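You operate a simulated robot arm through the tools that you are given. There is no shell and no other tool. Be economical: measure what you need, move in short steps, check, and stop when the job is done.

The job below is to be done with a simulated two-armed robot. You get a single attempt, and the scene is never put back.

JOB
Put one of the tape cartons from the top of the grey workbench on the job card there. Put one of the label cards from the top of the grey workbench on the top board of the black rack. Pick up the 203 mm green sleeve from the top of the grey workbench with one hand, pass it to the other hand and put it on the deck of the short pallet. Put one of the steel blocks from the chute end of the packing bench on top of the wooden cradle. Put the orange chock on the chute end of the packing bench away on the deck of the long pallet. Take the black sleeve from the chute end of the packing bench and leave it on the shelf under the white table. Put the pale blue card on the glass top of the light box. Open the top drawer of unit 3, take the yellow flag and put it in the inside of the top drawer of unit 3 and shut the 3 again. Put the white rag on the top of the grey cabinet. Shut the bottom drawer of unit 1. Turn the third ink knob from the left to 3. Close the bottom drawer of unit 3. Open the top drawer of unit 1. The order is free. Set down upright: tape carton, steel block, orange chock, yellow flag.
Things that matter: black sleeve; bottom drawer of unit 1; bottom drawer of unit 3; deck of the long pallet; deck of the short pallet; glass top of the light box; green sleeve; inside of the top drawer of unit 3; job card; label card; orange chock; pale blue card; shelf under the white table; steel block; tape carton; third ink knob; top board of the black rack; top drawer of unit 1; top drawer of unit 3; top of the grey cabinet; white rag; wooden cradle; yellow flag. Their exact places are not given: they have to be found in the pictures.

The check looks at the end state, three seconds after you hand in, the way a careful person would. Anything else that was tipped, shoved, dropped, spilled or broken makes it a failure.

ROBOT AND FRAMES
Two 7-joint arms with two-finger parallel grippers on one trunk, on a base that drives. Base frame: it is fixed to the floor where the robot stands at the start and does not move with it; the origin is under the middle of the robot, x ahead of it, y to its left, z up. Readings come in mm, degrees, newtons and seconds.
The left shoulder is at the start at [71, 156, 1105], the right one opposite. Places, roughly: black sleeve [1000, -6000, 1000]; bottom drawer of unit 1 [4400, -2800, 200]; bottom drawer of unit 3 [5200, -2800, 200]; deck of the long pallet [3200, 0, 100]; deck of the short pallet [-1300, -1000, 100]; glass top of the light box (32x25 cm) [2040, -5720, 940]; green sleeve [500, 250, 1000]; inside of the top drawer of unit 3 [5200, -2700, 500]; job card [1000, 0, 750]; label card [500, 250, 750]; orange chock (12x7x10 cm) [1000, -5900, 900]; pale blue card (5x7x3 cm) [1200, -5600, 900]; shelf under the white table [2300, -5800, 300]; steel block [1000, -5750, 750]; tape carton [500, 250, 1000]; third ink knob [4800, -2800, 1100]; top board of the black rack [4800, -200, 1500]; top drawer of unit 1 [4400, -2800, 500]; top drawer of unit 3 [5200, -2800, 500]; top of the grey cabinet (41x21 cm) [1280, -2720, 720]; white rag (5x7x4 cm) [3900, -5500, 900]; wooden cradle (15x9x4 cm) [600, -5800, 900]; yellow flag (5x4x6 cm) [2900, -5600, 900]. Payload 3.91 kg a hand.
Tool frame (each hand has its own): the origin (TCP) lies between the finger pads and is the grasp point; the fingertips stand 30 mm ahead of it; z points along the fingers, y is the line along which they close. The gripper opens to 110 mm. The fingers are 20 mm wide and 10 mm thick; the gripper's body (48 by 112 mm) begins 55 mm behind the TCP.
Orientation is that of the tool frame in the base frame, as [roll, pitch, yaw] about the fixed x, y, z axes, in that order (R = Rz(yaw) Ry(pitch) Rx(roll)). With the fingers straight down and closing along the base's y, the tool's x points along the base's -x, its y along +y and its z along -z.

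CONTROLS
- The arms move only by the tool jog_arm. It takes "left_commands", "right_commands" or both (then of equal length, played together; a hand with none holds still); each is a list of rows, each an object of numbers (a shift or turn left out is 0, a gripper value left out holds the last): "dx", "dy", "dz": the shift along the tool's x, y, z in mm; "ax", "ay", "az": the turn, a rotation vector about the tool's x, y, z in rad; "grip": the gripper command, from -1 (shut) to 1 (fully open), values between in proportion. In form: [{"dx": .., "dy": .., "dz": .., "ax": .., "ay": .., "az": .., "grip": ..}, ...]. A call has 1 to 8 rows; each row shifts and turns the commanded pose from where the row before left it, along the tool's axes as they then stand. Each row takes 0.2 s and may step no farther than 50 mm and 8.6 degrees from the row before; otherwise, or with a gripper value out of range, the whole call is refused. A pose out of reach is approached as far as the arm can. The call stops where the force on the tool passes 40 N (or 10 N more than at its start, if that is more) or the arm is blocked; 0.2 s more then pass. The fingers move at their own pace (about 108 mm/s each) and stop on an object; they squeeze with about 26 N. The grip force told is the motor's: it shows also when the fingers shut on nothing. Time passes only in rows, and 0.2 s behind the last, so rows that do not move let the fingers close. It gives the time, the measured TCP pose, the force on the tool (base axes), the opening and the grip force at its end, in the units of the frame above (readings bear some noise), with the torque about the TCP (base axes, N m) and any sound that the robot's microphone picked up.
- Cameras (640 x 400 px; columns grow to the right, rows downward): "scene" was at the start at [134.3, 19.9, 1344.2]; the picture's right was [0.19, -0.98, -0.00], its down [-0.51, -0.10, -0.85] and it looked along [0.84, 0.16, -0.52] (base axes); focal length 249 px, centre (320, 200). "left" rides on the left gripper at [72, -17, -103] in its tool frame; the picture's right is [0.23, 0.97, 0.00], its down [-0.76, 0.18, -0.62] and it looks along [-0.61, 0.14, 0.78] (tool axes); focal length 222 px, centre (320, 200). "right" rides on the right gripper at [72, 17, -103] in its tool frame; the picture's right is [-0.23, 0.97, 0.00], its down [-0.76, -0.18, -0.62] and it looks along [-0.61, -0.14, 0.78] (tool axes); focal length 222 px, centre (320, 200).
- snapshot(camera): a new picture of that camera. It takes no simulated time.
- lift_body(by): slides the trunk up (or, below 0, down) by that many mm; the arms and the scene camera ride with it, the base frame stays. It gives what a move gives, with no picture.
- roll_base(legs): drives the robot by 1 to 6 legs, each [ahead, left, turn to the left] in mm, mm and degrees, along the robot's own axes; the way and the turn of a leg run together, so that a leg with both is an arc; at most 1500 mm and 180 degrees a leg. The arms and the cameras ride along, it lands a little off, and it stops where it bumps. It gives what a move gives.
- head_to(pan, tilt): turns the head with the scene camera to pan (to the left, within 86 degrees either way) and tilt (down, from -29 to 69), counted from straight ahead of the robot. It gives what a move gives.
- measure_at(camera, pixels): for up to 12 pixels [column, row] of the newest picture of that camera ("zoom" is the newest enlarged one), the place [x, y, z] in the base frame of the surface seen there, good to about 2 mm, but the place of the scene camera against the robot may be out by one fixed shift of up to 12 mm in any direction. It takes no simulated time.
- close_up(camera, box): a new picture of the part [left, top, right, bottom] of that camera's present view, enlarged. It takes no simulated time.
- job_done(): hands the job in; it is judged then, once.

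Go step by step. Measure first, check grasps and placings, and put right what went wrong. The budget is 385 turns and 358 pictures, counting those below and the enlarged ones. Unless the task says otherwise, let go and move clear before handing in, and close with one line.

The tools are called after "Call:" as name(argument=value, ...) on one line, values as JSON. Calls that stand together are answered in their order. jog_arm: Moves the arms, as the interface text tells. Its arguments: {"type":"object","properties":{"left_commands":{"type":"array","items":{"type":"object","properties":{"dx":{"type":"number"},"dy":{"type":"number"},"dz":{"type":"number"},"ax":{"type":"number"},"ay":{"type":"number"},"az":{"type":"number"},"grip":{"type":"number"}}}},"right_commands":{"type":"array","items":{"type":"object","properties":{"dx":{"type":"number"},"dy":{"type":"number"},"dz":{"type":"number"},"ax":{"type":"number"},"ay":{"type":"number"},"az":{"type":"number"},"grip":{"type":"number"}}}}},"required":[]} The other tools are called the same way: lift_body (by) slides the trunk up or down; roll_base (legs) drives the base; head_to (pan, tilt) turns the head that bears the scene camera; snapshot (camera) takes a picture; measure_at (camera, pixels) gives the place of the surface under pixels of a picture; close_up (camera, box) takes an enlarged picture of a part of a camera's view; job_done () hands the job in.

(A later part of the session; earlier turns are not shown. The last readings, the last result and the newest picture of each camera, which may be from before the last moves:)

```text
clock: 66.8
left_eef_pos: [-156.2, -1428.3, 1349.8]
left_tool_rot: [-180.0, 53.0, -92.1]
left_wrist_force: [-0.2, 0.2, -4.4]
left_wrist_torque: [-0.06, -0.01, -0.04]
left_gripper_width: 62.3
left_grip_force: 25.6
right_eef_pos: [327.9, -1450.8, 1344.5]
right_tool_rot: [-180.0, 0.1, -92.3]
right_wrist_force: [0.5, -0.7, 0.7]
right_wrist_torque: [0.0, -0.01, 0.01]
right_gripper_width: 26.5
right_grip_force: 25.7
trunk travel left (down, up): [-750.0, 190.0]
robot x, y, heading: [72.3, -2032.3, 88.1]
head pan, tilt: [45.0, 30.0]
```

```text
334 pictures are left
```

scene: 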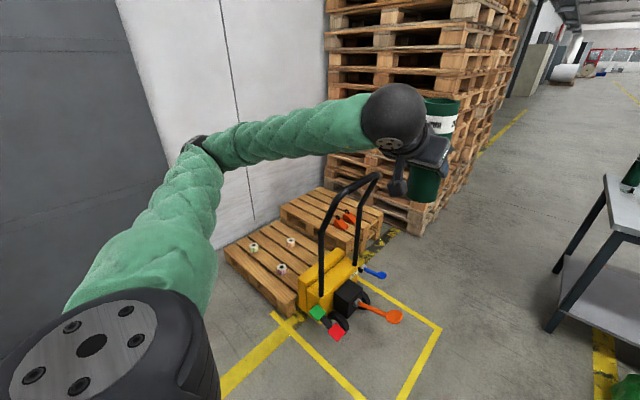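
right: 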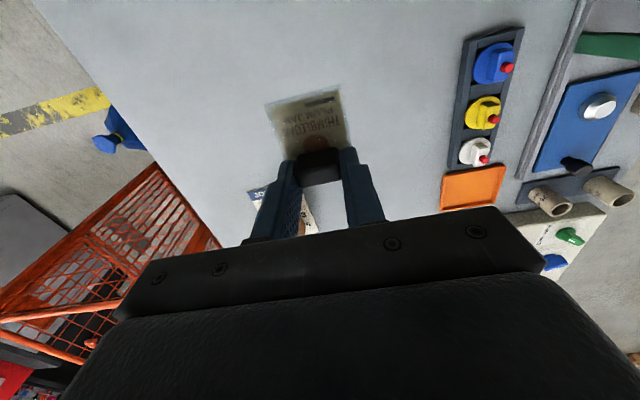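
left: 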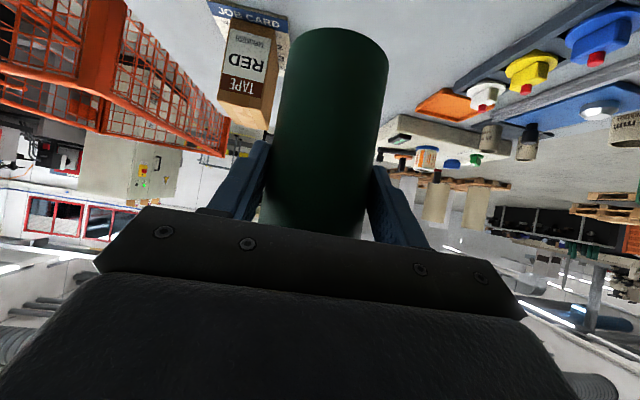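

Pallet is accessible from here. Strafe left to x≈-1150, squaring the heading.

Call:
roll_base(legs=[[0, 0, 2], [0, 1220, 0], [130, 0, 0]])

Call:
head_to(pan=0, tilt=50)

Call:
snapshot(camera="scene")

```text
clock: 72.9
left_eef_pos: [-1236.9, -1281.7, 1332.2]
left_tool_rot: [-175.7, 53.1, -100.4]
left_wrist_force: [-5.8, 5.8, -2.9]
left_wrist_torque: [-0.32, -0.14, -0.14]
left_gripper_width: 62.5
left_grip_force: 26.4
right_eef_pos: [-771.5, -1406.6, 1350.2]
right_tool_rot: [-176.6, 0.5, -104.5]
right_wrist_force: [0.0, -0.9, -0.2]
right_wrist_torque: [0.11, 0.03, 0.0]
right_gripper_width: 26.9
right_grip_force: 25.9
trunk travel left (down, up): [-750.0, 190.0]
robot x, y, heading: [-1076.6, -1939.4, 75.5]
head pan, tilt: [45.0, 30.0]
stopped in leg 2: the robot was blocked; the commanded pose is now the measured one
```

```text
clock: 74.0
left_eef_pos: [-1223.6, -1282.8, 1335.3]
left_tool_rot: [-176.5, 53.1, -101.8]
left_wrist_force: [-0.2, 0.4, -4.7]
left_wrist_torque: [-0.07, 0.03, 0.02]
left_gripper_width: 62.8
left_grip_force: 26.0
right_eef_pos: [-760.0, -1406.8, 1346.9]
right_tool_rot: [-177.4, 0.3, -104.6]
right_wrist_force: [0.1, -0.1, -0.3]
right_wrist_torque: [0.02, 0.0, -0.01]
right_gripper_width: 26.7
right_grip_force: 25.7
trunk travel left (down, up): [-750.0, 190.0]
robot x, y, heading: [-1080.1, -1937.9, 75.3]
head pan, tilt: [0.0, 50.0]
```

```text
333 pictures are left
```

scene: 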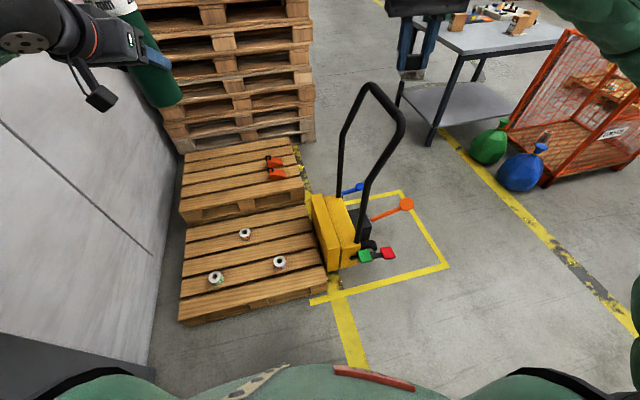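

The left elbow seems to have touched the wall. I step right a little and measure the deck.

Call:
roll_base(legs=[[0, -60, 0]])

Call:
head_to(pan=20, tilt=55)

Call:
snapshot(camera="scene")

```text
clock: 75.0
left_eef_pos: [-1240.2, -1341.1, 1331.1]
left_tool_rot: [-175.1, 53.1, -95.6]
left_wrist_force: [-1.2, 0.0, -4.7]
left_wrist_torque: [-0.06, 0.0, -0.01]
left_gripper_width: 62.9
left_grip_force: 26.2
right_eef_pos: [-765.1, -1424.3, 1349.7]
right_tool_rot: [-176.5, 0.4, -99.8]
right_wrist_force: [-0.1, 0.7, -0.7]
right_wrist_torque: [-0.03, -0.01, -0.02]
right_gripper_width: 26.6
right_grip_force: 26.4
trunk travel left (down, up): [-750.0, 190.0]
robot x, y, heading: [-1024.3, -1987.5, 80.3]
head pan, tilt: [0.0, 50.0]
```

```text
clock: 75.8
left_eef_pos: [-1238.4, -1340.0, 1332.5]
left_tool_rot: [-175.3, 53.1, -95.7]
left_wrist_force: [0.8, -0.9, -4.5]
left_wrist_torque: [-0.06, 0.06, -0.01]
left_gripper_width: 62.5
left_grip_force: 25.9
right_eef_pos: [-765.4, -1424.8, 1350.5]
right_tool_rot: [-176.5, 0.4, -99.7]
right_wrist_force: [0.5, 0.2, -0.4]
right_wrist_torque: [-0.02, 0.0, 0.01]
right_gripper_width: 26.5
right_grip_force: 26.1
trunk travel left (down, up): [-750.0, 190.0]
robot x, y, heading: [-1019.2, -1982.6, 80.5]
head pan, tilt: [20.0, 55.0]
```

```text
332 pictures are left
```

scene: 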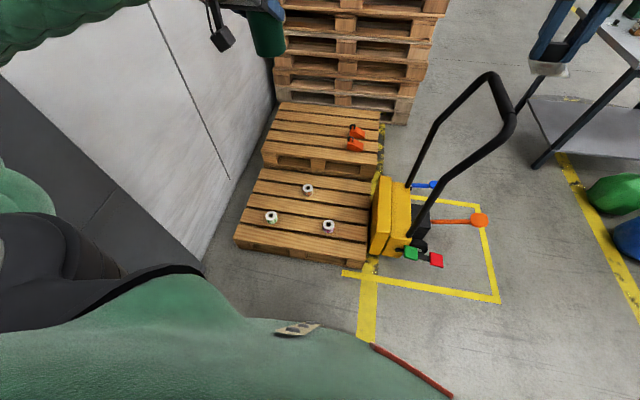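

Call:
measure_at(camera="scene", pixels=[[240, 238], [366, 262], [262, 172], [376, 185], [300, 230], [300, 210], [295, 245], [285, 180], [328, 227], [271, 216], [200, 250], [345, 245]])

Call:
close_up(camera="scene", box=[220, 150, 400, 270])

```text
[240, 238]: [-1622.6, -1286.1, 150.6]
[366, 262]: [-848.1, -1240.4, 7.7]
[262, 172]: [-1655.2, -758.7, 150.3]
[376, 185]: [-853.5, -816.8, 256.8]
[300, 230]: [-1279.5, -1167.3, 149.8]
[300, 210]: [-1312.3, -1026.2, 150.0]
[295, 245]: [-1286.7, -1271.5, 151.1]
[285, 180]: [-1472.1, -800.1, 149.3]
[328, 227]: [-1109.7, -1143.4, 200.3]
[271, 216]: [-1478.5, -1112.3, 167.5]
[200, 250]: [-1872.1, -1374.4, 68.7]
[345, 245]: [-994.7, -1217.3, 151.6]
```

```text
3.33 times, centred on (310, 210) of scene
```

zoom: 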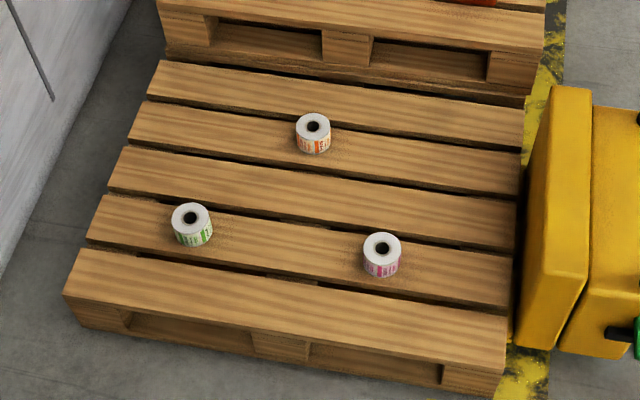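

Deck z≈143 (corrected); slat nearest me is centred at about y -1234, free between the rolls at x≈-1280. Level the hands and lower the trunk.

Call:
jog_arm(left_commands=[{"ax": -0.082}], right_commands=[{"ax": -0.06}])

Call:
lift_body(by=-700)

Call:
head_to(pan=15, tilt=40)

Call:
snapshot(camera="scene")

```text
clock: 76.2
left_eef_pos: [-1238.9, -1341.3, 1330.4]
left_tool_rot: [-180.0, 53.1, -95.8]
left_wrist_force: [0.2, 0.2, -5.3]
left_wrist_torque: [-0.12, 0.02, 0.01]
left_gripper_width: 63.0
left_grip_force: 25.3
right_eef_pos: [-765.3, -1422.5, 1349.1]
right_tool_rot: [180.0, 0.3, -99.7]
right_wrist_force: [0.2, -0.2, -0.8]
right_wrist_torque: [-0.05, 0.03, -0.01]
right_gripper_width: 26.7
right_grip_force: 26.3
trunk travel left (down, up): [-750.0, 190.0]
robot x, y, heading: [-1021.0, -1981.3, 80.6]
head pan, tilt: [20.0, 55.0]
```

```text
refused: -700 is not a number from -400 to 400
```

```text
clock: 77.0
left_eef_pos: [-1238.5, -1340.5, 1332.2]
left_tool_rot: [-179.9, 53.1, -95.6]
left_wrist_force: [0.6, 0.7, -4.3]
left_wrist_torque: [-0.08, -0.02, 0.04]
left_gripper_width: 62.7
left_grip_force: 25.9
right_eef_pos: [-766.1, -1423.3, 1351.3]
right_tool_rot: [180.0, 0.4, -99.6]
right_wrist_force: [-0.8, 0.7, 0.1]
right_wrist_torque: [-0.02, 0.01, 0.0]
right_gripper_width: 26.6
right_grip_force: 25.7
trunk travel left (down, up): [-750.0, 190.0]
robot x, y, heading: [-1026.3, -1977.8, 80.1]
head pan, tilt: [15.0, 40.0]
```

```text
330 pictures are left
```

scene: 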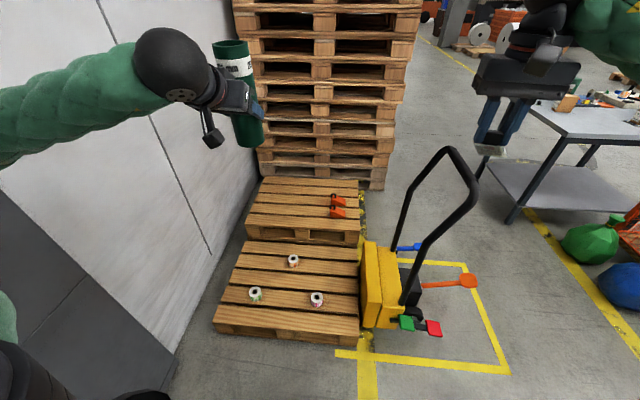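

Lower the trunk in two steps.

Call:
lift_body(by=-370)

Call:
lift_body(by=-370)

Call:
snapshot(camera="scene")

```text
clock: 80.5
left_eef_pos: [-1238.8, -1341.9, 961.6]
left_tool_rot: [-180.0, 53.1, -95.6]
left_wrist_force: [0.6, -0.1, -4.3]
left_wrist_torque: [-0.06, 0.0, -0.05]
left_gripper_width: 62.5
left_grip_force: 26.4
right_eef_pos: [-767.0, -1424.2, 980.1]
right_tool_rot: [-180.0, 0.4, -99.7]
right_wrist_force: [-0.5, -0.3, -1.1]
right_wrist_torque: [0.02, 0.01, -0.01]
right_gripper_width: 26.7
right_grip_force: 25.8
trunk travel left (down, up): [-380.0, 560.0]
robot x, y, heading: [-1017.9, -1981.9, 80.4]
head pan, tilt: [15.0, 40.0]
```

```text
clock: 84.1
left_eef_pos: [-1239.0, -1342.8, 591.2]
left_tool_rot: [-179.9, 53.1, -95.8]
left_wrist_force: [0.1, -0.8, -4.8]
left_wrist_torque: [-0.07, 0.01, 0.01]
left_gripper_width: 62.6
left_grip_force: 25.7
right_eef_pos: [-765.7, -1425.7, 610.2]
right_tool_rot: [-180.0, 0.4, -99.8]
right_wrist_force: [-0.1, 0.4, 0.1]
right_wrist_torque: [0.0, -0.02, 0.01]
right_gripper_width: 26.5
right_grip_force: 26.2
trunk travel left (down, up): [-10.0, 930.0]
robot x, y, heading: [-1023.4, -1982.0, 80.2]
head pan, tilt: [15.0, 40.0]
```

```text
329 pictures are left
```

scene: 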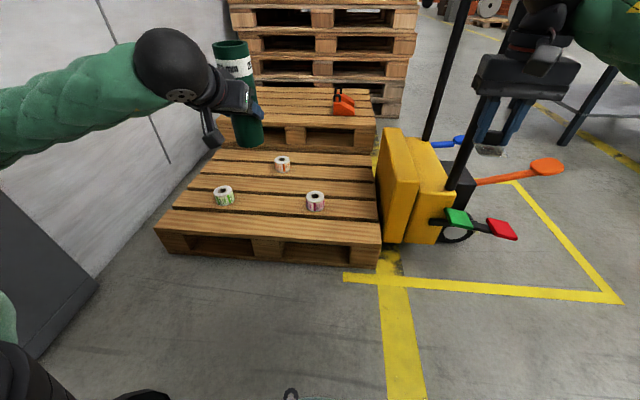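

Sleeve in view at (240,95). Measure its tilt and the deck from here.

Call:
measure_at(camera="scene", pixels=[[216, 45], [249, 48], [232, 55], [240, 120], [250, 140], [262, 125], [285, 235], [285, 222], [280, 215], [223, 190], [315, 195]])

Call:
close_up(camera="scene", box=[150, 30, 310, 130])

```text
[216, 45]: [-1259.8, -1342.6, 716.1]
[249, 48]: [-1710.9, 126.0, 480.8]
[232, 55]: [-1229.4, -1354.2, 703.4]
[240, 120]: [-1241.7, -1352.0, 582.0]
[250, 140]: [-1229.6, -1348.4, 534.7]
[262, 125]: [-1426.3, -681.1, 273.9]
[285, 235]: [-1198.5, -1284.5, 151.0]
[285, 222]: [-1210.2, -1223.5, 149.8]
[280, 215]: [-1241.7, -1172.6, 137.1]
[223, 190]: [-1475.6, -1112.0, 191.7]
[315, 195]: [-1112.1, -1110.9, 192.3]
```

```text
4.00 times, centred on (230, 80) of scene
```

zoom: 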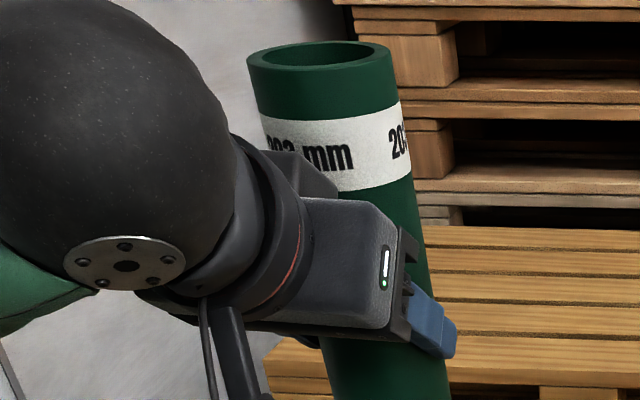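

Sleeve is vertical, bottom ≈72 mm below the TCP. Descend most of the way toward (-1278,-1234).

Call:
jog_arm(left_commands=[{"dx": 29.3, "dy": 6.2, "dz": 38.4}, {"dx": 29.3, "dy": 6.2, "dz": 38.4}, {"dx": 29.3, "dy": 6.2, "dz": 38.4}, {"dx": 29.3, "dy": 6.2, "dz": 38.4}, {"dx": 29.3, "dy": 6.2, "dz": 38.4}, {"dx": 29.3, "dy": 6.2, "dz": 38.4}, {"dx": 29.3, "dy": 6.2, "dz": 38.4}])

Call:
snapshot(camera="scene")

```text
clock: 85.7
left_eef_pos: [-1273.7, -1248.5, 265.1]
left_tool_rot: [-179.9, 53.2, -95.7]
left_wrist_force: [-0.4, -0.7, -3.8]
left_wrist_torque: [-0.05, 0.03, -0.01]
left_gripper_width: 62.8
left_grip_force: 25.9
right_eef_pos: [-765.9, -1425.4, 609.7]
right_tool_rot: [180.0, 0.5, -99.7]
right_wrist_force: [0.5, -0.4, 0.2]
right_wrist_torque: [0.01, -0.03, -0.02]
right_gripper_width: 26.6
right_grip_force: 26.3
trunk travel left (down, up): [-10.0, 930.0]
robot x, y, heading: [-1026.4, -1982.1, 80.5]
head pan, tilt: [15.0, 40.0]
```

```text
327 pictures are left
```

scene: 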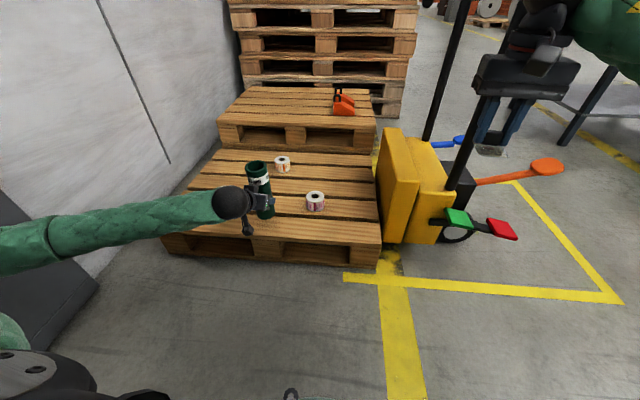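

Now the last 45 mm down.

Call:
jog_arm(left_commands=[{"dx": 13.5, "dy": 2.7, "dz": 18.5}, {"dx": 13.5, "dy": 2.7, "dz": 18.5}, {"dx": 3.2, "dz": 2.4}, {"dx": 2.4, "dz": 1.8}])

Call:
close_up(camera="scene", box=[180, 130, 340, 270])

```text
clock: 86.7
left_eef_pos: [-1277.3, -1232.3, 220.9]
left_tool_rot: [-179.9, 53.5, -95.8]
left_wrist_force: [5.8, 10.8, 24.9]
left_wrist_torque: [0.5, -0.26, -0.03]
left_gripper_width: 62.7
left_grip_force: 25.8
right_eef_pos: [-765.3, -1425.3, 611.6]
right_tool_rot: [179.9, 0.5, -99.7]
right_wrist_force: [-0.5, 0.0, -0.7]
right_wrist_torque: [0.01, 0.02, 0.01]
right_gripper_width: 26.6
right_grip_force: 26.0
trunk travel left (down, up): [-10.0, 930.0]
robot x, y, heading: [-1019.2, -1978.2, 80.4]
head pan, tilt: [15.0, 40.0]
```

```text
2.86 times, centred on (260, 200) of scene
```

zoom: 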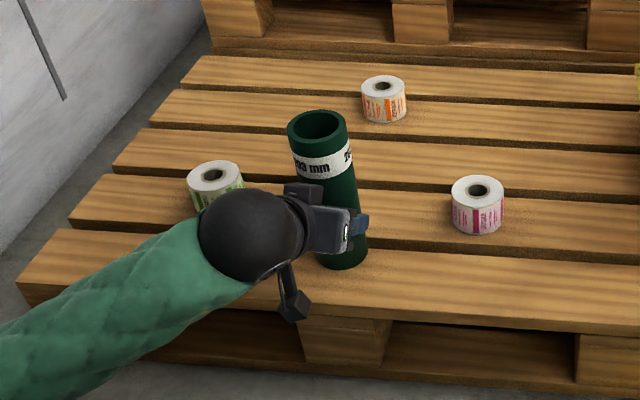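

Contact felt (25 N); it stands on slat 1. Release and back off along the tool.

Call:
jog_arm(left_commands=[{"grip": -0.2}, {"grip": 0.5}, {"grip": 1}, {"dz": -40}, {"dz": -45}, {"dz": -45}, {"dz": -45, "dx": -20}, {"dx": -45}])

Call:
close_up(camera="scene", box=[180, 130, 340, 270])

```text
clock: 88.5
left_eef_pos: [-1278.8, -1324.3, 366.8]
left_tool_rot: [-178.3, 53.0, -94.4]
left_wrist_force: [0.3, -0.8, -0.1]
left_wrist_torque: [0.0, -0.02, -0.02]
left_gripper_width: 110.2
left_grip_force: 0.0
left hand out of reach, approached as far as the arm can: row 7
right_eef_pos: [-763.3, -1425.8, 610.8]
right_tool_rot: [179.9, 0.3, -99.4]
right_wrist_force: [0.2, 0.2, 0.0]
right_wrist_torque: [0.01, 0.04, -0.01]
right_gripper_width: 26.4
right_grip_force: 26.2
trunk travel left (down, up): [-10.0, 930.0]
robot x, y, heading: [-1015.8, -1984.8, 80.7]
head pan, tilt: [15.0, 40.0]
```

```text
2.86 times, centred on (260, 200) of scene
```

zoom: 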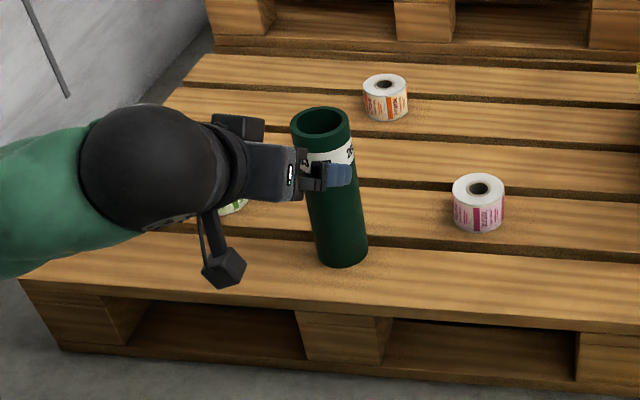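

The green sleeve stands upright on the deck. Raise the trunk, slide right out of the pallet bay and turn to face +x to look for the rack.

Call:
lift_body(by=400)

Call:
lift_body(by=340)

Call:
roll_base(legs=[[0, -1100, 0], [300, 0, 0], [0, 0, -80]])

Call:
head_to(pan=0, tilt=18)

Call:
snapshot(camera="scene")

```text
clock: 92.3
left_eef_pos: [-1279.6, -1320.6, 766.2]
left_tool_rot: [-179.3, 52.8, -95.5]
left_wrist_force: [1.2, -0.2, 0.3]
left_wrist_torque: [0.02, 0.03, -0.04]
left_gripper_width: 109.7
left_grip_force: 0.0
right_eef_pos: [-761.6, -1422.5, 1008.1]
right_tool_rot: [179.8, 0.3, -99.7]
right_wrist_force: [0.6, 0.3, -0.4]
right_wrist_torque: [0.02, 0.01, 0.01]
right_gripper_width: 26.7
right_grip_force: 26.3
trunk travel left (down, up): [-410.0, 530.0]
robot x, y, heading: [-1021.9, -1983.7, 80.4]
head pan, tilt: [15.0, 40.0]
```

```text
clock: 95.7
left_eef_pos: [-1280.6, -1321.7, 1108.8]
left_tool_rot: [179.7, 53.1, -96.0]
left_wrist_force: [1.0, 0.3, 0.6]
left_wrist_torque: [0.03, 0.0, 0.01]
left_gripper_width: 110.1
left_grip_force: 0.0
right_eef_pos: [-759.0, -1422.9, 1347.9]
right_tool_rot: [179.7, 0.2, -99.8]
right_wrist_force: [0.8, -0.1, 0.2]
right_wrist_torque: [0.0, 0.0, -0.02]
right_gripper_width: 26.8
right_grip_force: 26.5
trunk travel left (down, up): [-750.0, 190.0]
robot x, y, heading: [-1022.7, -1983.7, 80.3]
head pan, tilt: [15.0, 40.0]
```

```text
clock: 106.4
left_eef_pos: [714.1, -1484.9, 1107.5]
left_tool_rot: [-179.9, 53.2, -176.2]
left_wrist_force: [1.3, 0.0, 0.5]
left_wrist_torque: [-0.01, -0.02, -0.04]
left_gripper_width: 110.0
left_grip_force: 0.0
right_eef_pos: [697.0, -2016.2, 1350.3]
right_tool_rot: [179.9, 0.5, 179.7]
right_wrist_force: [0.1, -0.8, -0.5]
right_wrist_torque: [0.02, 0.01, 0.02]
right_gripper_width: 26.8
right_grip_force: 26.1
trunk travel left (down, up): [-750.0, 190.0]
robot x, y, heading: [101.3, -1856.9, -0.2]
head pan, tilt: [15.0, 40.0]
```

```text
clock: 107.3
left_eef_pos: [713.5, -1485.5, 1108.1]
left_tool_rot: [-180.0, 53.1, -176.3]
left_wrist_force: [-0.4, -0.5, 0.1]
left_wrist_torque: [0.0, -0.01, 0.05]
left_gripper_width: 110.0
left_grip_force: 0.2
right_eef_pos: [697.9, -2016.1, 1350.2]
right_tool_rot: [-180.0, 0.5, 179.8]
right_wrist_force: [-1.1, -0.5, -0.1]
right_wrist_torque: [-0.03, 0.0, 0.0]
right_gripper_width: 26.6
right_grip_force: 26.5
trunk travel left (down, up): [-750.0, 190.0]
robot x, y, heading: [106.2, -1851.7, 0.5]
head pan, tilt: [0.0, 18.0]
```

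```text
324 pictures are left
```

scene: 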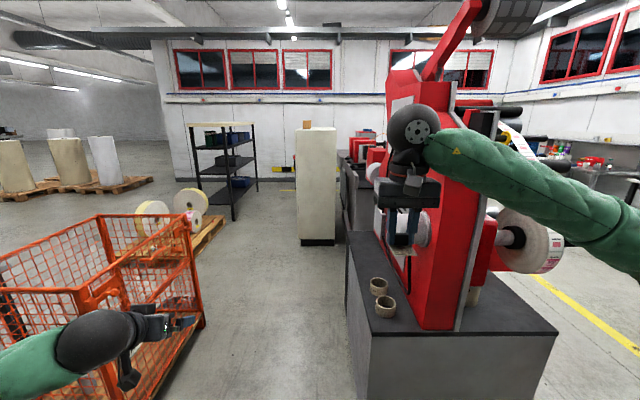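

Black rack is ahead-left at (230,170), grey electrical cabinet at (316,190), corridor between the cage and the red machine. Measure.

Call:
measure_at(camera="scene", pixels=[[202, 322], [350, 330], [318, 238], [299, 235], [335, 240], [228, 126], [250, 124], [192, 125], [233, 215], [258, 185], [205, 235], [316, 130]])

Call:
close_up(camera="scene", box=[170, 100, 350, 250])

```text
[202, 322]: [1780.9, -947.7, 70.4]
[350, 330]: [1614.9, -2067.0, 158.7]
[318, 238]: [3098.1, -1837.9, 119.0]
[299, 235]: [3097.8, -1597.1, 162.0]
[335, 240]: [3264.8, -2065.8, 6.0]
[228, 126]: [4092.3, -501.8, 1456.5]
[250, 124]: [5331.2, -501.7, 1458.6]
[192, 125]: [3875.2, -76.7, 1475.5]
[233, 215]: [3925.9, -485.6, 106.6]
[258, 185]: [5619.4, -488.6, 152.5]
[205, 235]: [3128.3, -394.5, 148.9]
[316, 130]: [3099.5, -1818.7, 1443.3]
```

```text
2.67 times, centred on (260, 175) of scene
```

zoom: 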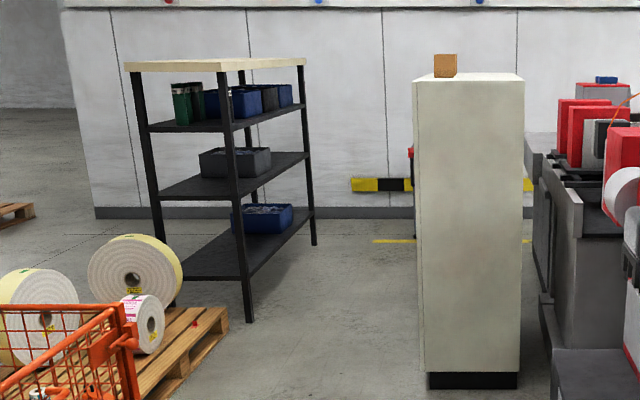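

Rack: y face at -500, x 3875–5620, top ≈1470. Drive along the corridor at y≈-1520 to x≈2500.

Call:
roll_base(legs=[[0, 330, 0], [1400, 0, 0], [900, 0, 0]])

Call:
snapshot(camera="scene")

```text
clock: 120.3
left_eef_pos: [3006.1, -1189.9, 1107.9]
left_tool_rot: [-179.9, 53.2, -177.0]
left_wrist_force: [0.8, 0.1, 0.3]
left_wrist_torque: [-0.01, 0.03, -0.02]
left_gripper_width: 110.3
left_grip_force: 0.1
right_eef_pos: [2981.9, -1722.2, 1350.0]
right_tool_rot: [179.9, 0.4, 178.9]
right_wrist_force: [0.2, -0.2, -0.2]
right_wrist_torque: [0.02, 0.03, -0.02]
right_gripper_width: 26.7
right_grip_force: 25.9
trunk travel left (down, up): [-750.0, 190.0]
robot x, y, heading: [2393.6, -1549.6, -1.1]
head pan, tilt: [0.0, 18.0]
```

```text
322 pictures are left
```

scene: 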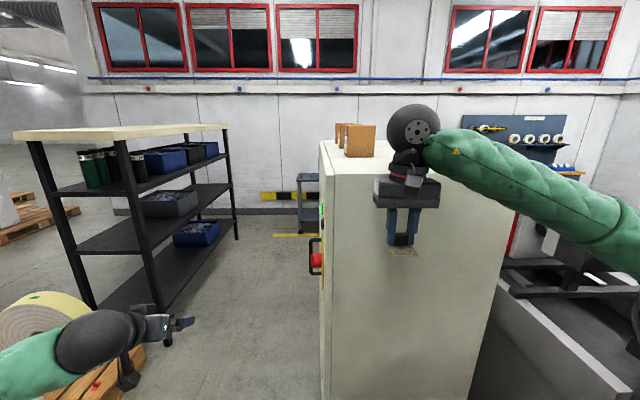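

Cabinet just ahead; sidestep left 400 and go on to x≈4600.

Call:
roll_base(legs=[[0, 380, 1], [1200, 0, 0], [1000, 0, 0]])

Call:
head_to(pan=60, tilt=15)

Call:
snapshot(camera="scene")

```text
clock: 124.1
left_eef_pos: [3122.5, -798.8, 1111.8]
left_tool_rot: [-179.6, 53.6, -175.9]
left_wrist_force: [-0.3, 0.6, 0.2]
left_wrist_torque: [0.0, -0.04, -0.02]
left_gripper_width: 109.9
left_grip_force: 0.1
right_eef_pos: [3099.4, -1328.8, 1349.1]
right_tool_rot: [-179.5, 0.6, -179.1]
right_wrist_force: [0.8, 0.5, 0.7]
right_wrist_torque: [-0.01, 0.02, 0.0]
right_gripper_width: 27.0
right_grip_force: 26.1
trunk travel left (down, up): [-750.0, 190.0]
robot x, y, heading: [2520.0, -1171.4, 0.1]
head pan, tilt: [0.0, 18.0]
stopped in leg 2: the robot was blocked; the commanded pose is now the measured one
```

```text
clock: 125.4
left_eef_pos: [3120.7, -799.6, 1112.5]
left_tool_rot: [-179.7, 53.8, -175.9]
left_wrist_force: [-0.5, -0.1, -0.3]
left_wrist_torque: [0.01, -0.03, -0.01]
left_gripper_width: 110.0
left_grip_force: 0.0
right_eef_pos: [3098.8, -1328.6, 1350.6]
right_tool_rot: [-179.5, 0.5, -179.4]
right_wrist_force: [-0.7, 0.2, -0.6]
right_wrist_torque: [0.05, 0.0, 0.01]
right_gripper_width: 26.9
right_grip_force: 25.8
trunk travel left (down, up): [-750.0, 190.0]
robot x, y, heading: [2523.0, -1172.6, -0.3]
head pan, tilt: [60.0, 15.0]
```

```text
321 pictures are left
```

scene: 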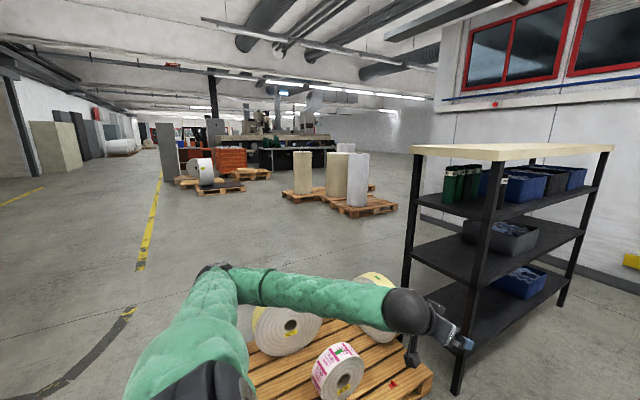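

Blocked at x=2520. Measure the pallet corner and rolls.

Call:
measure_at(camera="scene", pixels=[[430, 372], [415, 395], [340, 370], [290, 330], [260, 365], [375, 310], [350, 325], [455, 395], [405, 300], [440, 330]])

Call:
head_to(pan=25, tilt=55)

Call:
snapshot(camera="scene")

```text
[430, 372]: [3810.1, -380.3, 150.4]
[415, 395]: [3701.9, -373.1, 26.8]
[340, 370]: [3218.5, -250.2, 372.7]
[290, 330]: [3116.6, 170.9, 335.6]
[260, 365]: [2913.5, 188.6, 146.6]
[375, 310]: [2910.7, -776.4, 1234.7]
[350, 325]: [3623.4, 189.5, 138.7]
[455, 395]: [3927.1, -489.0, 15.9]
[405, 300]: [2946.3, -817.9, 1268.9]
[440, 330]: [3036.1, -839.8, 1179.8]
```

```text
clock: 126.5
left_eef_pos: [3119.9, -797.6, 1112.3]
left_tool_rot: [-179.7, 53.7, -175.8]
left_wrist_force: [0.2, -0.2, 0.2]
left_wrist_torque: [0.01, 0.02, -0.02]
left_gripper_width: 110.2
left_grip_force: 0.1
right_eef_pos: [3098.4, -1328.5, 1349.2]
right_tool_rot: [-179.6, 0.6, -179.3]
right_wrist_force: [-1.2, 0.8, -0.3]
right_wrist_torque: [0.0, 0.0, -0.02]
right_gripper_width: 26.5
right_grip_force: 25.8
trunk travel left (down, up): [-750.0, 190.0]
robot x, y, heading: [2523.0, -1168.8, 0.2]
head pan, tilt: [25.0, 55.0]
```

```text
320 pictures are left
```

scene: 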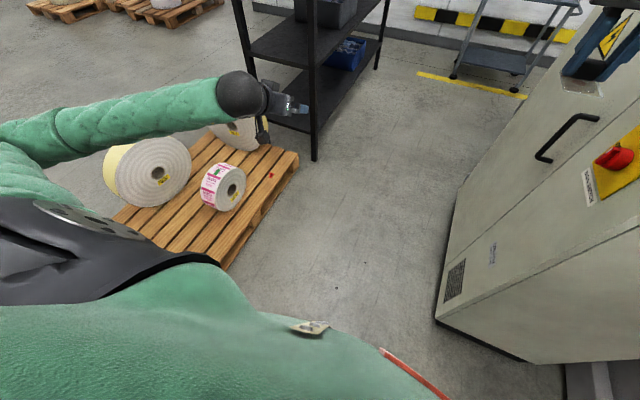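

Call:
measure_at(camera="scene", pixels=[[440, 316], [525, 360], [580, 120], [613, 157], [545, 155], [630, 240], [480, 180], [500, 130]])

Call:
head_to(pan=-50, tilt=25)

Call:
snapshot(camera="scene")

```text
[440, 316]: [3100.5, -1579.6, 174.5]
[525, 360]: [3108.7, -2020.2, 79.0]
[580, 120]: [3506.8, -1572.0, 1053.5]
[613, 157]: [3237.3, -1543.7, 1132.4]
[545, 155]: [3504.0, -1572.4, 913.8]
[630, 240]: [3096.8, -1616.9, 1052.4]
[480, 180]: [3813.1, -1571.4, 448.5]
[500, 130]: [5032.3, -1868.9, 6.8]
```

```text
clock: 128.0
left_eef_pos: [3120.3, -798.2, 1112.6]
left_tool_rot: [-179.6, 53.7, -175.8]
left_wrist_force: [0.2, 0.6, 0.7]
left_wrist_torque: [0.03, 0.03, -0.02]
left_gripper_width: 110.0
left_grip_force: 0.0
right_eef_pos: [3098.9, -1327.8, 1348.8]
right_tool_rot: [-179.5, 0.6, -179.3]
right_wrist_force: [0.8, 0.2, 0.6]
right_wrist_torque: [0.01, 0.04, 0.02]
right_gripper_width: 26.6
right_grip_force: 26.4
trunk travel left (down, up): [-750.0, 190.0]
robot x, y, heading: [2522.6, -1175.4, -0.2]
head pan, tilt: [-50.0, 25.0]
```

```text
319 pictures are left
```

scene: 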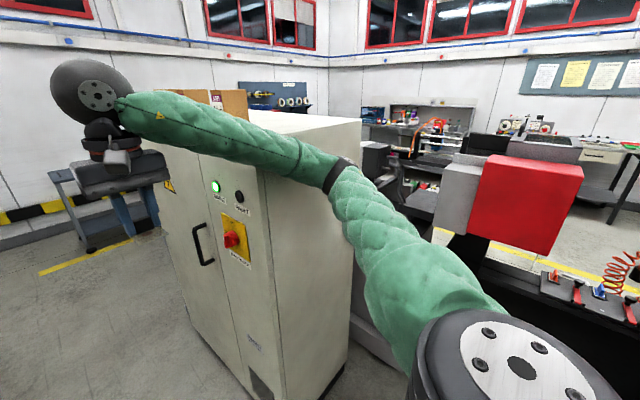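

The right elbow caught the cabinet edge (y≈-1575). Back up, extend both arms forward so elbows tuck in, and recentre at y≈-1050.

Call:
roll_base(legs=[[-120, 0, 0], [0, 130, 0]])

Call:
jog_arm(right_commands=[{"dx": -40}, {"dx": -40}, {"dx": -40}, {"dx": -40}, {"dx": -40}], left_commands=[{"dx": -18, "dz": 24, "dy": -30}, {"dx": -18, "dz": 24, "dy": -30}, {"dx": -18, "dz": 24, "dy": -30}, {"dx": -18, "dz": 24, "dy": -30}, {"dx": -18, "dz": 24, "dy": -30}])

Call:
snapshot(camera="scene")

Call:
head_to(pan=50, tilt=25)

Call:
snapshot(camera="scene")

```text
clock: 130.1
left_eef_pos: [3007.0, -669.0, 1106.7]
left_tool_rot: [-179.9, 53.2, -175.9]
left_wrist_force: [0.1, 0.1, 0.1]
left_wrist_torque: [-0.02, -0.01, 0.0]
left_gripper_width: 109.6
left_grip_force: 0.1
right_eef_pos: [2989.4, -1199.1, 1342.6]
right_tool_rot: [-179.7, 0.0, -179.1]
right_wrist_force: [0.0, 0.2, 0.0]
right_wrist_torque: [0.0, -0.02, 0.01]
right_gripper_width: 26.8
right_grip_force: 25.9
trunk travel left (down, up): [-750.0, 190.0]
robot x, y, heading: [2397.1, -1044.0, 0.1]
head pan, tilt: [-50.0, 25.0]
```

```text
clock: 131.3
left_eef_pos: [3168.3, -808.5, 1106.2]
left_tool_rot: [-180.0, 53.1, -175.8]
left_wrist_force: [-0.5, 0.0, -0.7]
left_wrist_torque: [-0.02, -0.02, 0.05]
left_gripper_width: 110.0
left_grip_force: 0.0
right_eef_pos: [3189.9, -1198.4, 1342.7]
right_tool_rot: [-179.7, -0.1, -179.2]
right_wrist_force: [-0.2, -0.1, -0.1]
right_wrist_torque: [-0.01, 0.0, -0.02]
right_gripper_width: 27.0
right_grip_force: 26.5
trunk travel left (down, up): [-750.0, 190.0]
robot x, y, heading: [2403.9, -1042.9, 0.3]
head pan, tilt: [-50.0, 25.0]
```

```text
318 pictures are left
```

scene: 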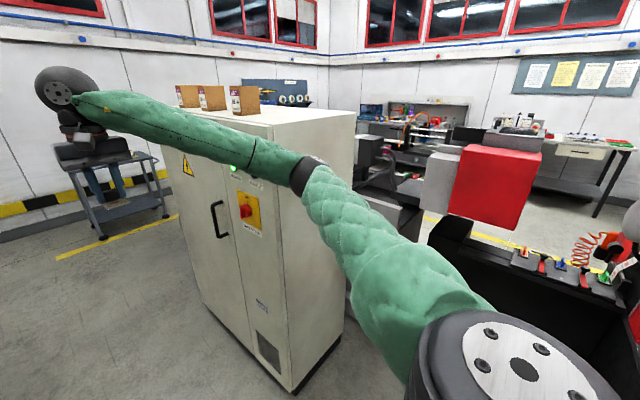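

```text
clock: 133.1
left_eef_pos: [3165.4, -807.8, 1108.0]
left_tool_rot: [-179.9, 53.2, -175.8]
left_wrist_force: [-0.6, -0.6, -0.1]
left_wrist_torque: [-0.01, -0.01, 0.04]
left_gripper_width: 109.9
left_grip_force: 0.0
right_eef_pos: [3188.7, -1199.0, 1343.1]
right_tool_rot: [-179.7, 0.1, -179.2]
right_wrist_force: [-0.4, 0.4, -0.6]
right_wrist_torque: [0.02, -0.03, -0.01]
right_gripper_width: 26.5
right_grip_force: 26.5
trunk travel left (down, up): [-750.0, 190.0]
robot x, y, heading: [2400.1, -1041.2, 0.6]
head pan, tilt: [50.0, 25.0]
```

```text
317 pictures are left
```

scene: 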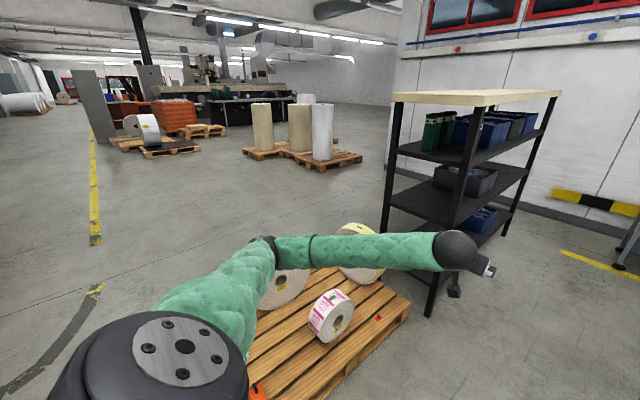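

Call:
measure_at(camera="scene", pixels=[[262, 250], [275, 262], [350, 250], [448, 250], [460, 170], [432, 312], [400, 130], [270, 395]])

Call:
head_to(pan=-50, tilt=25)

Call:
snapshot(camera="scene")

Call:
measure_at(camera="scene", pixels=[[310, 175], [330, 190], [230, 140], [305, 165], [270, 360]])

```text
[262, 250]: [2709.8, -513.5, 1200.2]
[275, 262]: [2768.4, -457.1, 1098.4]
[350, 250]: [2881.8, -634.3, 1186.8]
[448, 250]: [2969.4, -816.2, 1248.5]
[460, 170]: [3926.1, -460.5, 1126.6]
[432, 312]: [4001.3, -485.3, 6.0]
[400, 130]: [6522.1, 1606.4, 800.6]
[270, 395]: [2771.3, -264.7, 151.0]
```

```text
clock: 134.8
left_eef_pos: [3165.1, -807.7, 1109.1]
left_tool_rot: [-179.8, 53.1, -175.7]
left_wrist_force: [-1.4, -0.9, 0.2]
left_wrist_torque: [0.02, -0.02, -0.01]
left_gripper_width: 110.2
left_grip_force: 0.0
right_eef_pos: [3188.1, -1199.5, 1342.4]
right_tool_rot: [-179.7, 0.0, -179.2]
right_wrist_force: [-0.7, 0.1, 0.4]
right_wrist_torque: [-0.03, -0.02, 0.03]
right_gripper_width: 26.8
right_grip_force: 25.7
trunk travel left (down, up): [-750.0, 190.0]
robot x, y, heading: [2400.5, -1040.5, 0.1]
head pan, tilt: [-50.0, 25.0]
```

```text
316 pictures are left
```

scene: 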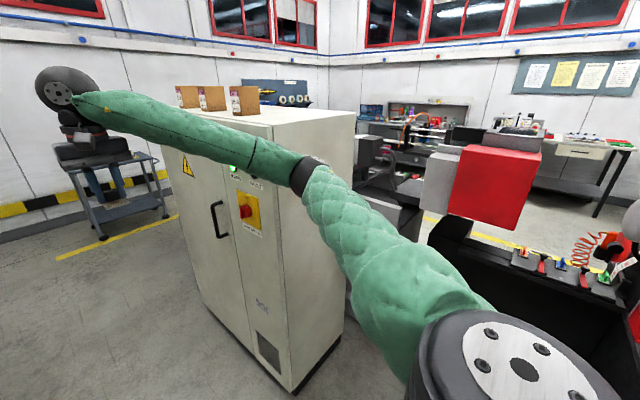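

```text
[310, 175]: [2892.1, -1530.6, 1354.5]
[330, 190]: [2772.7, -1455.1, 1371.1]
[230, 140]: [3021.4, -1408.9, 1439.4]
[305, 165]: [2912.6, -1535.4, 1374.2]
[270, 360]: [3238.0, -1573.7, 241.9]
```

Elbows span 1100 mm, too wide. Straighten the left hand to tool-down and extend both arms far forward.

Call:
jog_arm(right_commands=[{"dx": -20}, {"dx": -20}, {"dx": -20}, {"dx": -20}, {"dx": -20}, {"dx": -20}, {"dx": -15}, {"dx": -15}], left_commands=[{"ay": 0.116}, {"ay": 0.116}, {"ay": 0.116}, {"ay": 0.116}, {"ay": 0.116}, {"ay": 0.116}, {"ay": 0.116}, {"ay": 0.116}])

Call:
jog_arm(left_commands=[{"dx": -35, "dz": -30}, {"dx": -35, "dz": -30}, {"dx": -35, "dz": -30}, {"dx": -35, "dz": -30}, {"dx": -25, "dz": -30}])

Call:
snapshot(camera="scene")

Call:
measure_at(camera="scene", pixels=[[310, 175], [300, 165], [320, 180], [280, 160], [330, 190]])

Call:
head_to(pan=50, tilt=25)

Call:
snapshot(camera="scene")

```text
clock: 136.6
left_eef_pos: [3167.1, -808.0, 1106.5]
left_tool_rot: [-179.9, -0.1, -175.9]
left_wrist_force: [0.4, 0.8, -0.6]
left_wrist_torque: [0.04, 0.01, 0.02]
left_gripper_width: 110.0
left_grip_force: 0.1
right_eef_pos: [3339.2, -1193.3, 1341.3]
right_tool_rot: [-179.6, -0.1, -179.2]
right_wrist_force: [-0.1, -0.1, -1.5]
right_wrist_torque: [0.04, 0.03, -0.01]
right_gripper_width: 26.7
right_grip_force: 26.1
trunk travel left (down, up): [-750.0, 190.0]
robot x, y, heading: [2402.2, -1045.2, 0.0]
head pan, tilt: [-50.0, 25.0]
```

```text
clock: 137.8
left_eef_pos: [3328.6, -797.7, 1259.3]
left_tool_rot: [-180.0, -0.1, -176.1]
left_wrist_force: [0.6, 0.0, 0.1]
left_wrist_torque: [0.02, 0.03, 0.0]
left_gripper_width: 110.2
left_grip_force: 0.0
right_eef_pos: [3337.8, -1194.9, 1343.3]
right_tool_rot: [-179.7, -0.1, -179.2]
right_wrist_force: [0.8, 0.8, -0.3]
right_wrist_torque: [0.01, 0.0, 0.0]
right_gripper_width: 26.7
right_grip_force: 26.1
trunk travel left (down, up): [-750.0, 190.0]
robot x, y, heading: [2399.3, -1045.0, 0.2]
head pan, tilt: [-50.0, 25.0]
```

```text
315 pictures are left
```

scene: 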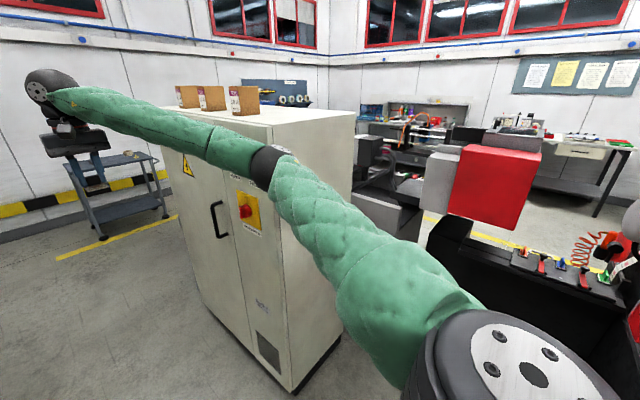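

```text
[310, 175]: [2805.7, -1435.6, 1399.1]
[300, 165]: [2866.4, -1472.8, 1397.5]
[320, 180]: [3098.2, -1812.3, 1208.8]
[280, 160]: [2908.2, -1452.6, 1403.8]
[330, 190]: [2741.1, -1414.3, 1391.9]
```

```text
clock: 139.6
left_eef_pos: [3329.9, -797.4, 1258.5]
left_tool_rot: [-179.9, 0.1, -175.9]
left_wrist_force: [0.2, 0.5, 0.1]
left_wrist_torque: [-0.01, 0.01, 0.01]
left_gripper_width: 110.0
left_grip_force: 0.2
right_eef_pos: [3337.3, -1194.4, 1343.9]
right_tool_rot: [-179.6, 0.1, -179.1]
right_wrist_force: [0.5, 0.0, 0.0]
right_wrist_torque: [0.01, -0.01, 0.0]
right_gripper_width: 26.9
right_grip_force: 25.6
trunk travel left (down, up): [-750.0, 190.0]
robot x, y, heading: [2400.8, -1040.2, 0.1]
head pan, tilt: [50.0, 25.0]
```

```text
314 pictures are left
```

scene: 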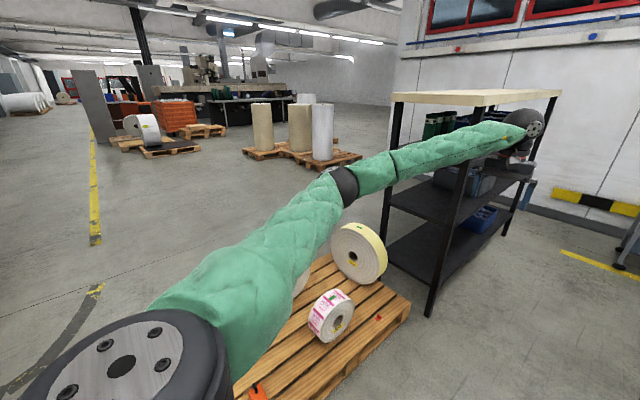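

Both elbows now about 430 mm out: ~100 mm clearance each side. Drive forward.

Call:
roll_base(legs=[[1200, 0, 0]])

Call:
roll_base(legs=[[1100, 0, 0], [0, -150, 0]])

Call:
head_to(pan=-60, tilt=20)

Call:
snapshot(camera="scene")

Call:
head_to(pan=50, tilt=15)

Call:
snapshot(camera="scene")

```text
clock: 144.4
left_eef_pos: [4287.8, -779.8, 1267.4]
left_tool_rot: [-179.9, 0.4, -174.6]
left_wrist_force: [-0.4, -0.6, 0.9]
left_wrist_torque: [0.02, -0.02, -0.01]
left_gripper_width: 110.2
left_grip_force: 0.1
right_eef_pos: [4308.6, -1167.8, 1364.1]
right_tool_rot: [-179.6, 1.3, -177.1]
right_wrist_force: [-0.8, -2.1, -0.3]
right_wrist_torque: [0.1, -0.09, 0.02]
right_gripper_width: 26.7
right_grip_force: 26.0
trunk travel left (down, up): [-750.0, 190.0]
robot x, y, heading: [3387.0, -1051.5, 2.6]
head pan, tilt: [50.0, 25.0]
stopped in leg 1: the robot was blocked; the commanded pose is now the measured one
```

```text
clock: 146.1
left_eef_pos: [4402.7, -624.0, 1204.1]
left_tool_rot: [-172.9, 1.0, -171.2]
left_wrist_force: [0.5, 2.0, -1.1]
left_wrist_torque: [-0.13, 0.0, 0.03]
left_gripper_width: 110.1
left_grip_force: 0.1
right_eef_pos: [4443.1, -1140.6, 1357.2]
right_tool_rot: [-171.2, 2.7, 172.9]
right_wrist_force: [1.3, -4.8, -1.6]
right_wrist_torque: [0.38, 0.09, 0.0]
right_gripper_width: 26.6
right_grip_force: 26.1
trunk travel left (down, up): [-750.0, 190.0]
robot x, y, heading: [3508.8, -1052.6, -0.1]
head pan, tilt: [50.0, 25.0]
stopped in leg 1: the robot was blocked; the commanded pose is now the measured one
```

```text
clock: 147.9
left_eef_pos: [4404.0, -616.7, 1198.1]
left_tool_rot: [-172.8, 0.8, -170.2]
left_wrist_force: [0.3, -0.4, -0.5]
left_wrist_torque: [0.02, 0.03, 0.02]
left_gripper_width: 110.3
left_grip_force: 0.0
right_eef_pos: [4445.6, -1137.2, 1351.1]
right_tool_rot: [-170.9, 2.9, 173.3]
right_wrist_force: [-0.1, -0.3, -0.2]
right_wrist_torque: [0.02, 0.02, 0.02]
right_gripper_width: 26.5
right_grip_force: 26.7
trunk travel left (down, up): [-750.0, 190.0]
robot x, y, heading: [3509.5, -1050.8, 0.3]
head pan, tilt: [-60.0, 20.0]
```

```text
313 pictures are left
```

scene: 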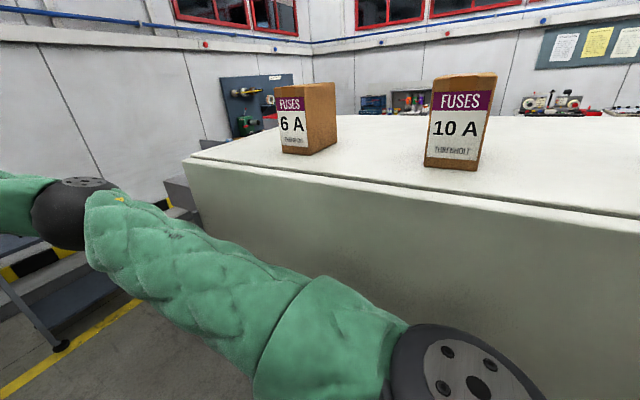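

```text
clock: 149.8
left_eef_pos: [4403.3, -617.4, 1198.1]
left_tool_rot: [-172.6, 0.8, -170.1]
left_wrist_force: [0.3, 0.2, 0.5]
left_wrist_torque: [-0.03, 0.0, 0.05]
left_gripper_width: 110.2
left_grip_force: 0.1
right_eef_pos: [4445.7, -1137.7, 1351.1]
right_tool_rot: [-170.9, 2.9, 173.2]
right_wrist_force: [1.0, -0.2, 0.3]
right_wrist_torque: [0.02, -0.01, -0.02]
right_gripper_width: 26.7
right_grip_force: 26.1
trunk travel left (down, up): [-750.0, 190.0]
robot x, y, heading: [3504.9, -1048.1, 0.1]
head pan, tilt: [50.0, 15.0]
```

```text
312 pictures are left
```

scene: 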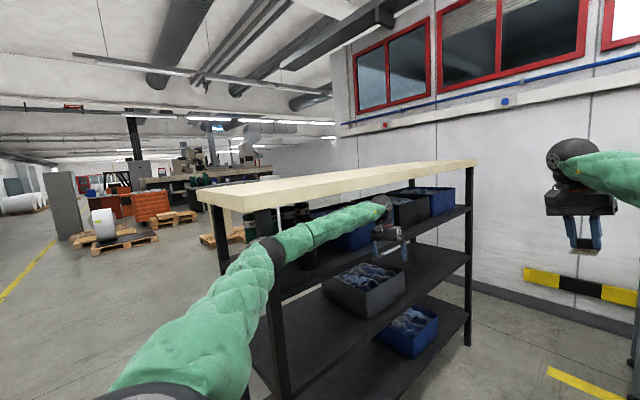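

Blocked again; arms rubbed. Measure left elbow vs rack, then right elbow vs cabinet.

Call:
measure_at(camera="scene", pixels=[[268, 245], [272, 262], [268, 290], [270, 350], [330, 230], [215, 205], [238, 200], [385, 210], [400, 240], [250, 185]])

Call:
head_to(pan=-60, tilt=35)

Call:
snapshot(camera="scene")

Call:
measure_at(camera="scene", pixels=[[90, 170], [200, 150], [300, 180], [300, 250], [350, 150], [250, 120], [150, 120], [50, 110]])

```text
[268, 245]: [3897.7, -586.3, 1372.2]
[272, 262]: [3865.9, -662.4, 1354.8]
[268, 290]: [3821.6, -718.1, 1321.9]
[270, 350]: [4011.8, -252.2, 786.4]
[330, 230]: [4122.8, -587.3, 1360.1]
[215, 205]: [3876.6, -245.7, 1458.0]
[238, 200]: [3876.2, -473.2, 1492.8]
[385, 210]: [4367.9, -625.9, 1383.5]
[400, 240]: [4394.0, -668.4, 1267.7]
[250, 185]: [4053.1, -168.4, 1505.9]
```

```text
clock: 151.7
left_eef_pos: [4403.8, -617.0, 1198.5]
left_tool_rot: [-172.7, 0.6, -170.1]
left_wrist_force: [-0.6, 0.6, -0.3]
left_wrist_torque: [0.0, -0.02, 0.0]
left_gripper_width: 109.8
left_grip_force: 0.1
right_eef_pos: [4444.9, -1138.6, 1351.5]
right_tool_rot: [-170.9, 2.9, 173.2]
right_wrist_force: [0.1, 0.5, -0.4]
right_wrist_torque: [-0.02, 0.02, 0.03]
right_gripper_width: 26.6
right_grip_force: 25.9
trunk travel left (down, up): [-750.0, 190.0]
robot x, y, heading: [3505.9, -1050.7, 0.0]
head pan, tilt: [-60.0, 35.0]
```

```text
311 pictures are left
```

scene: 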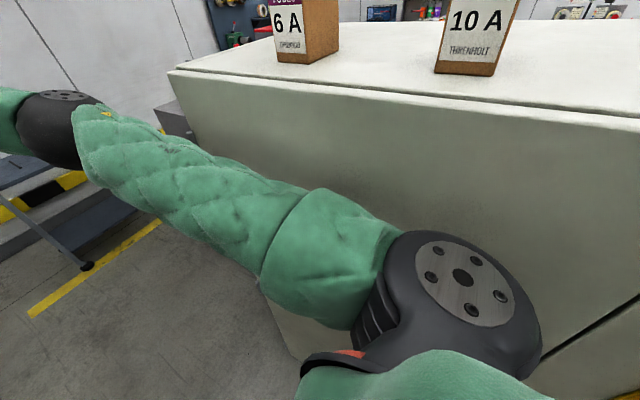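

```text
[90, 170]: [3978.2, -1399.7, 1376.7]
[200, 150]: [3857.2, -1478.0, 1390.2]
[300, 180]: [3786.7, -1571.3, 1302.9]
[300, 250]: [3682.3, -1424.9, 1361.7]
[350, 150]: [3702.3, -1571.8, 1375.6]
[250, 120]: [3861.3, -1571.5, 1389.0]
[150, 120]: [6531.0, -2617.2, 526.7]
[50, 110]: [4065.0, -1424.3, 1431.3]
```

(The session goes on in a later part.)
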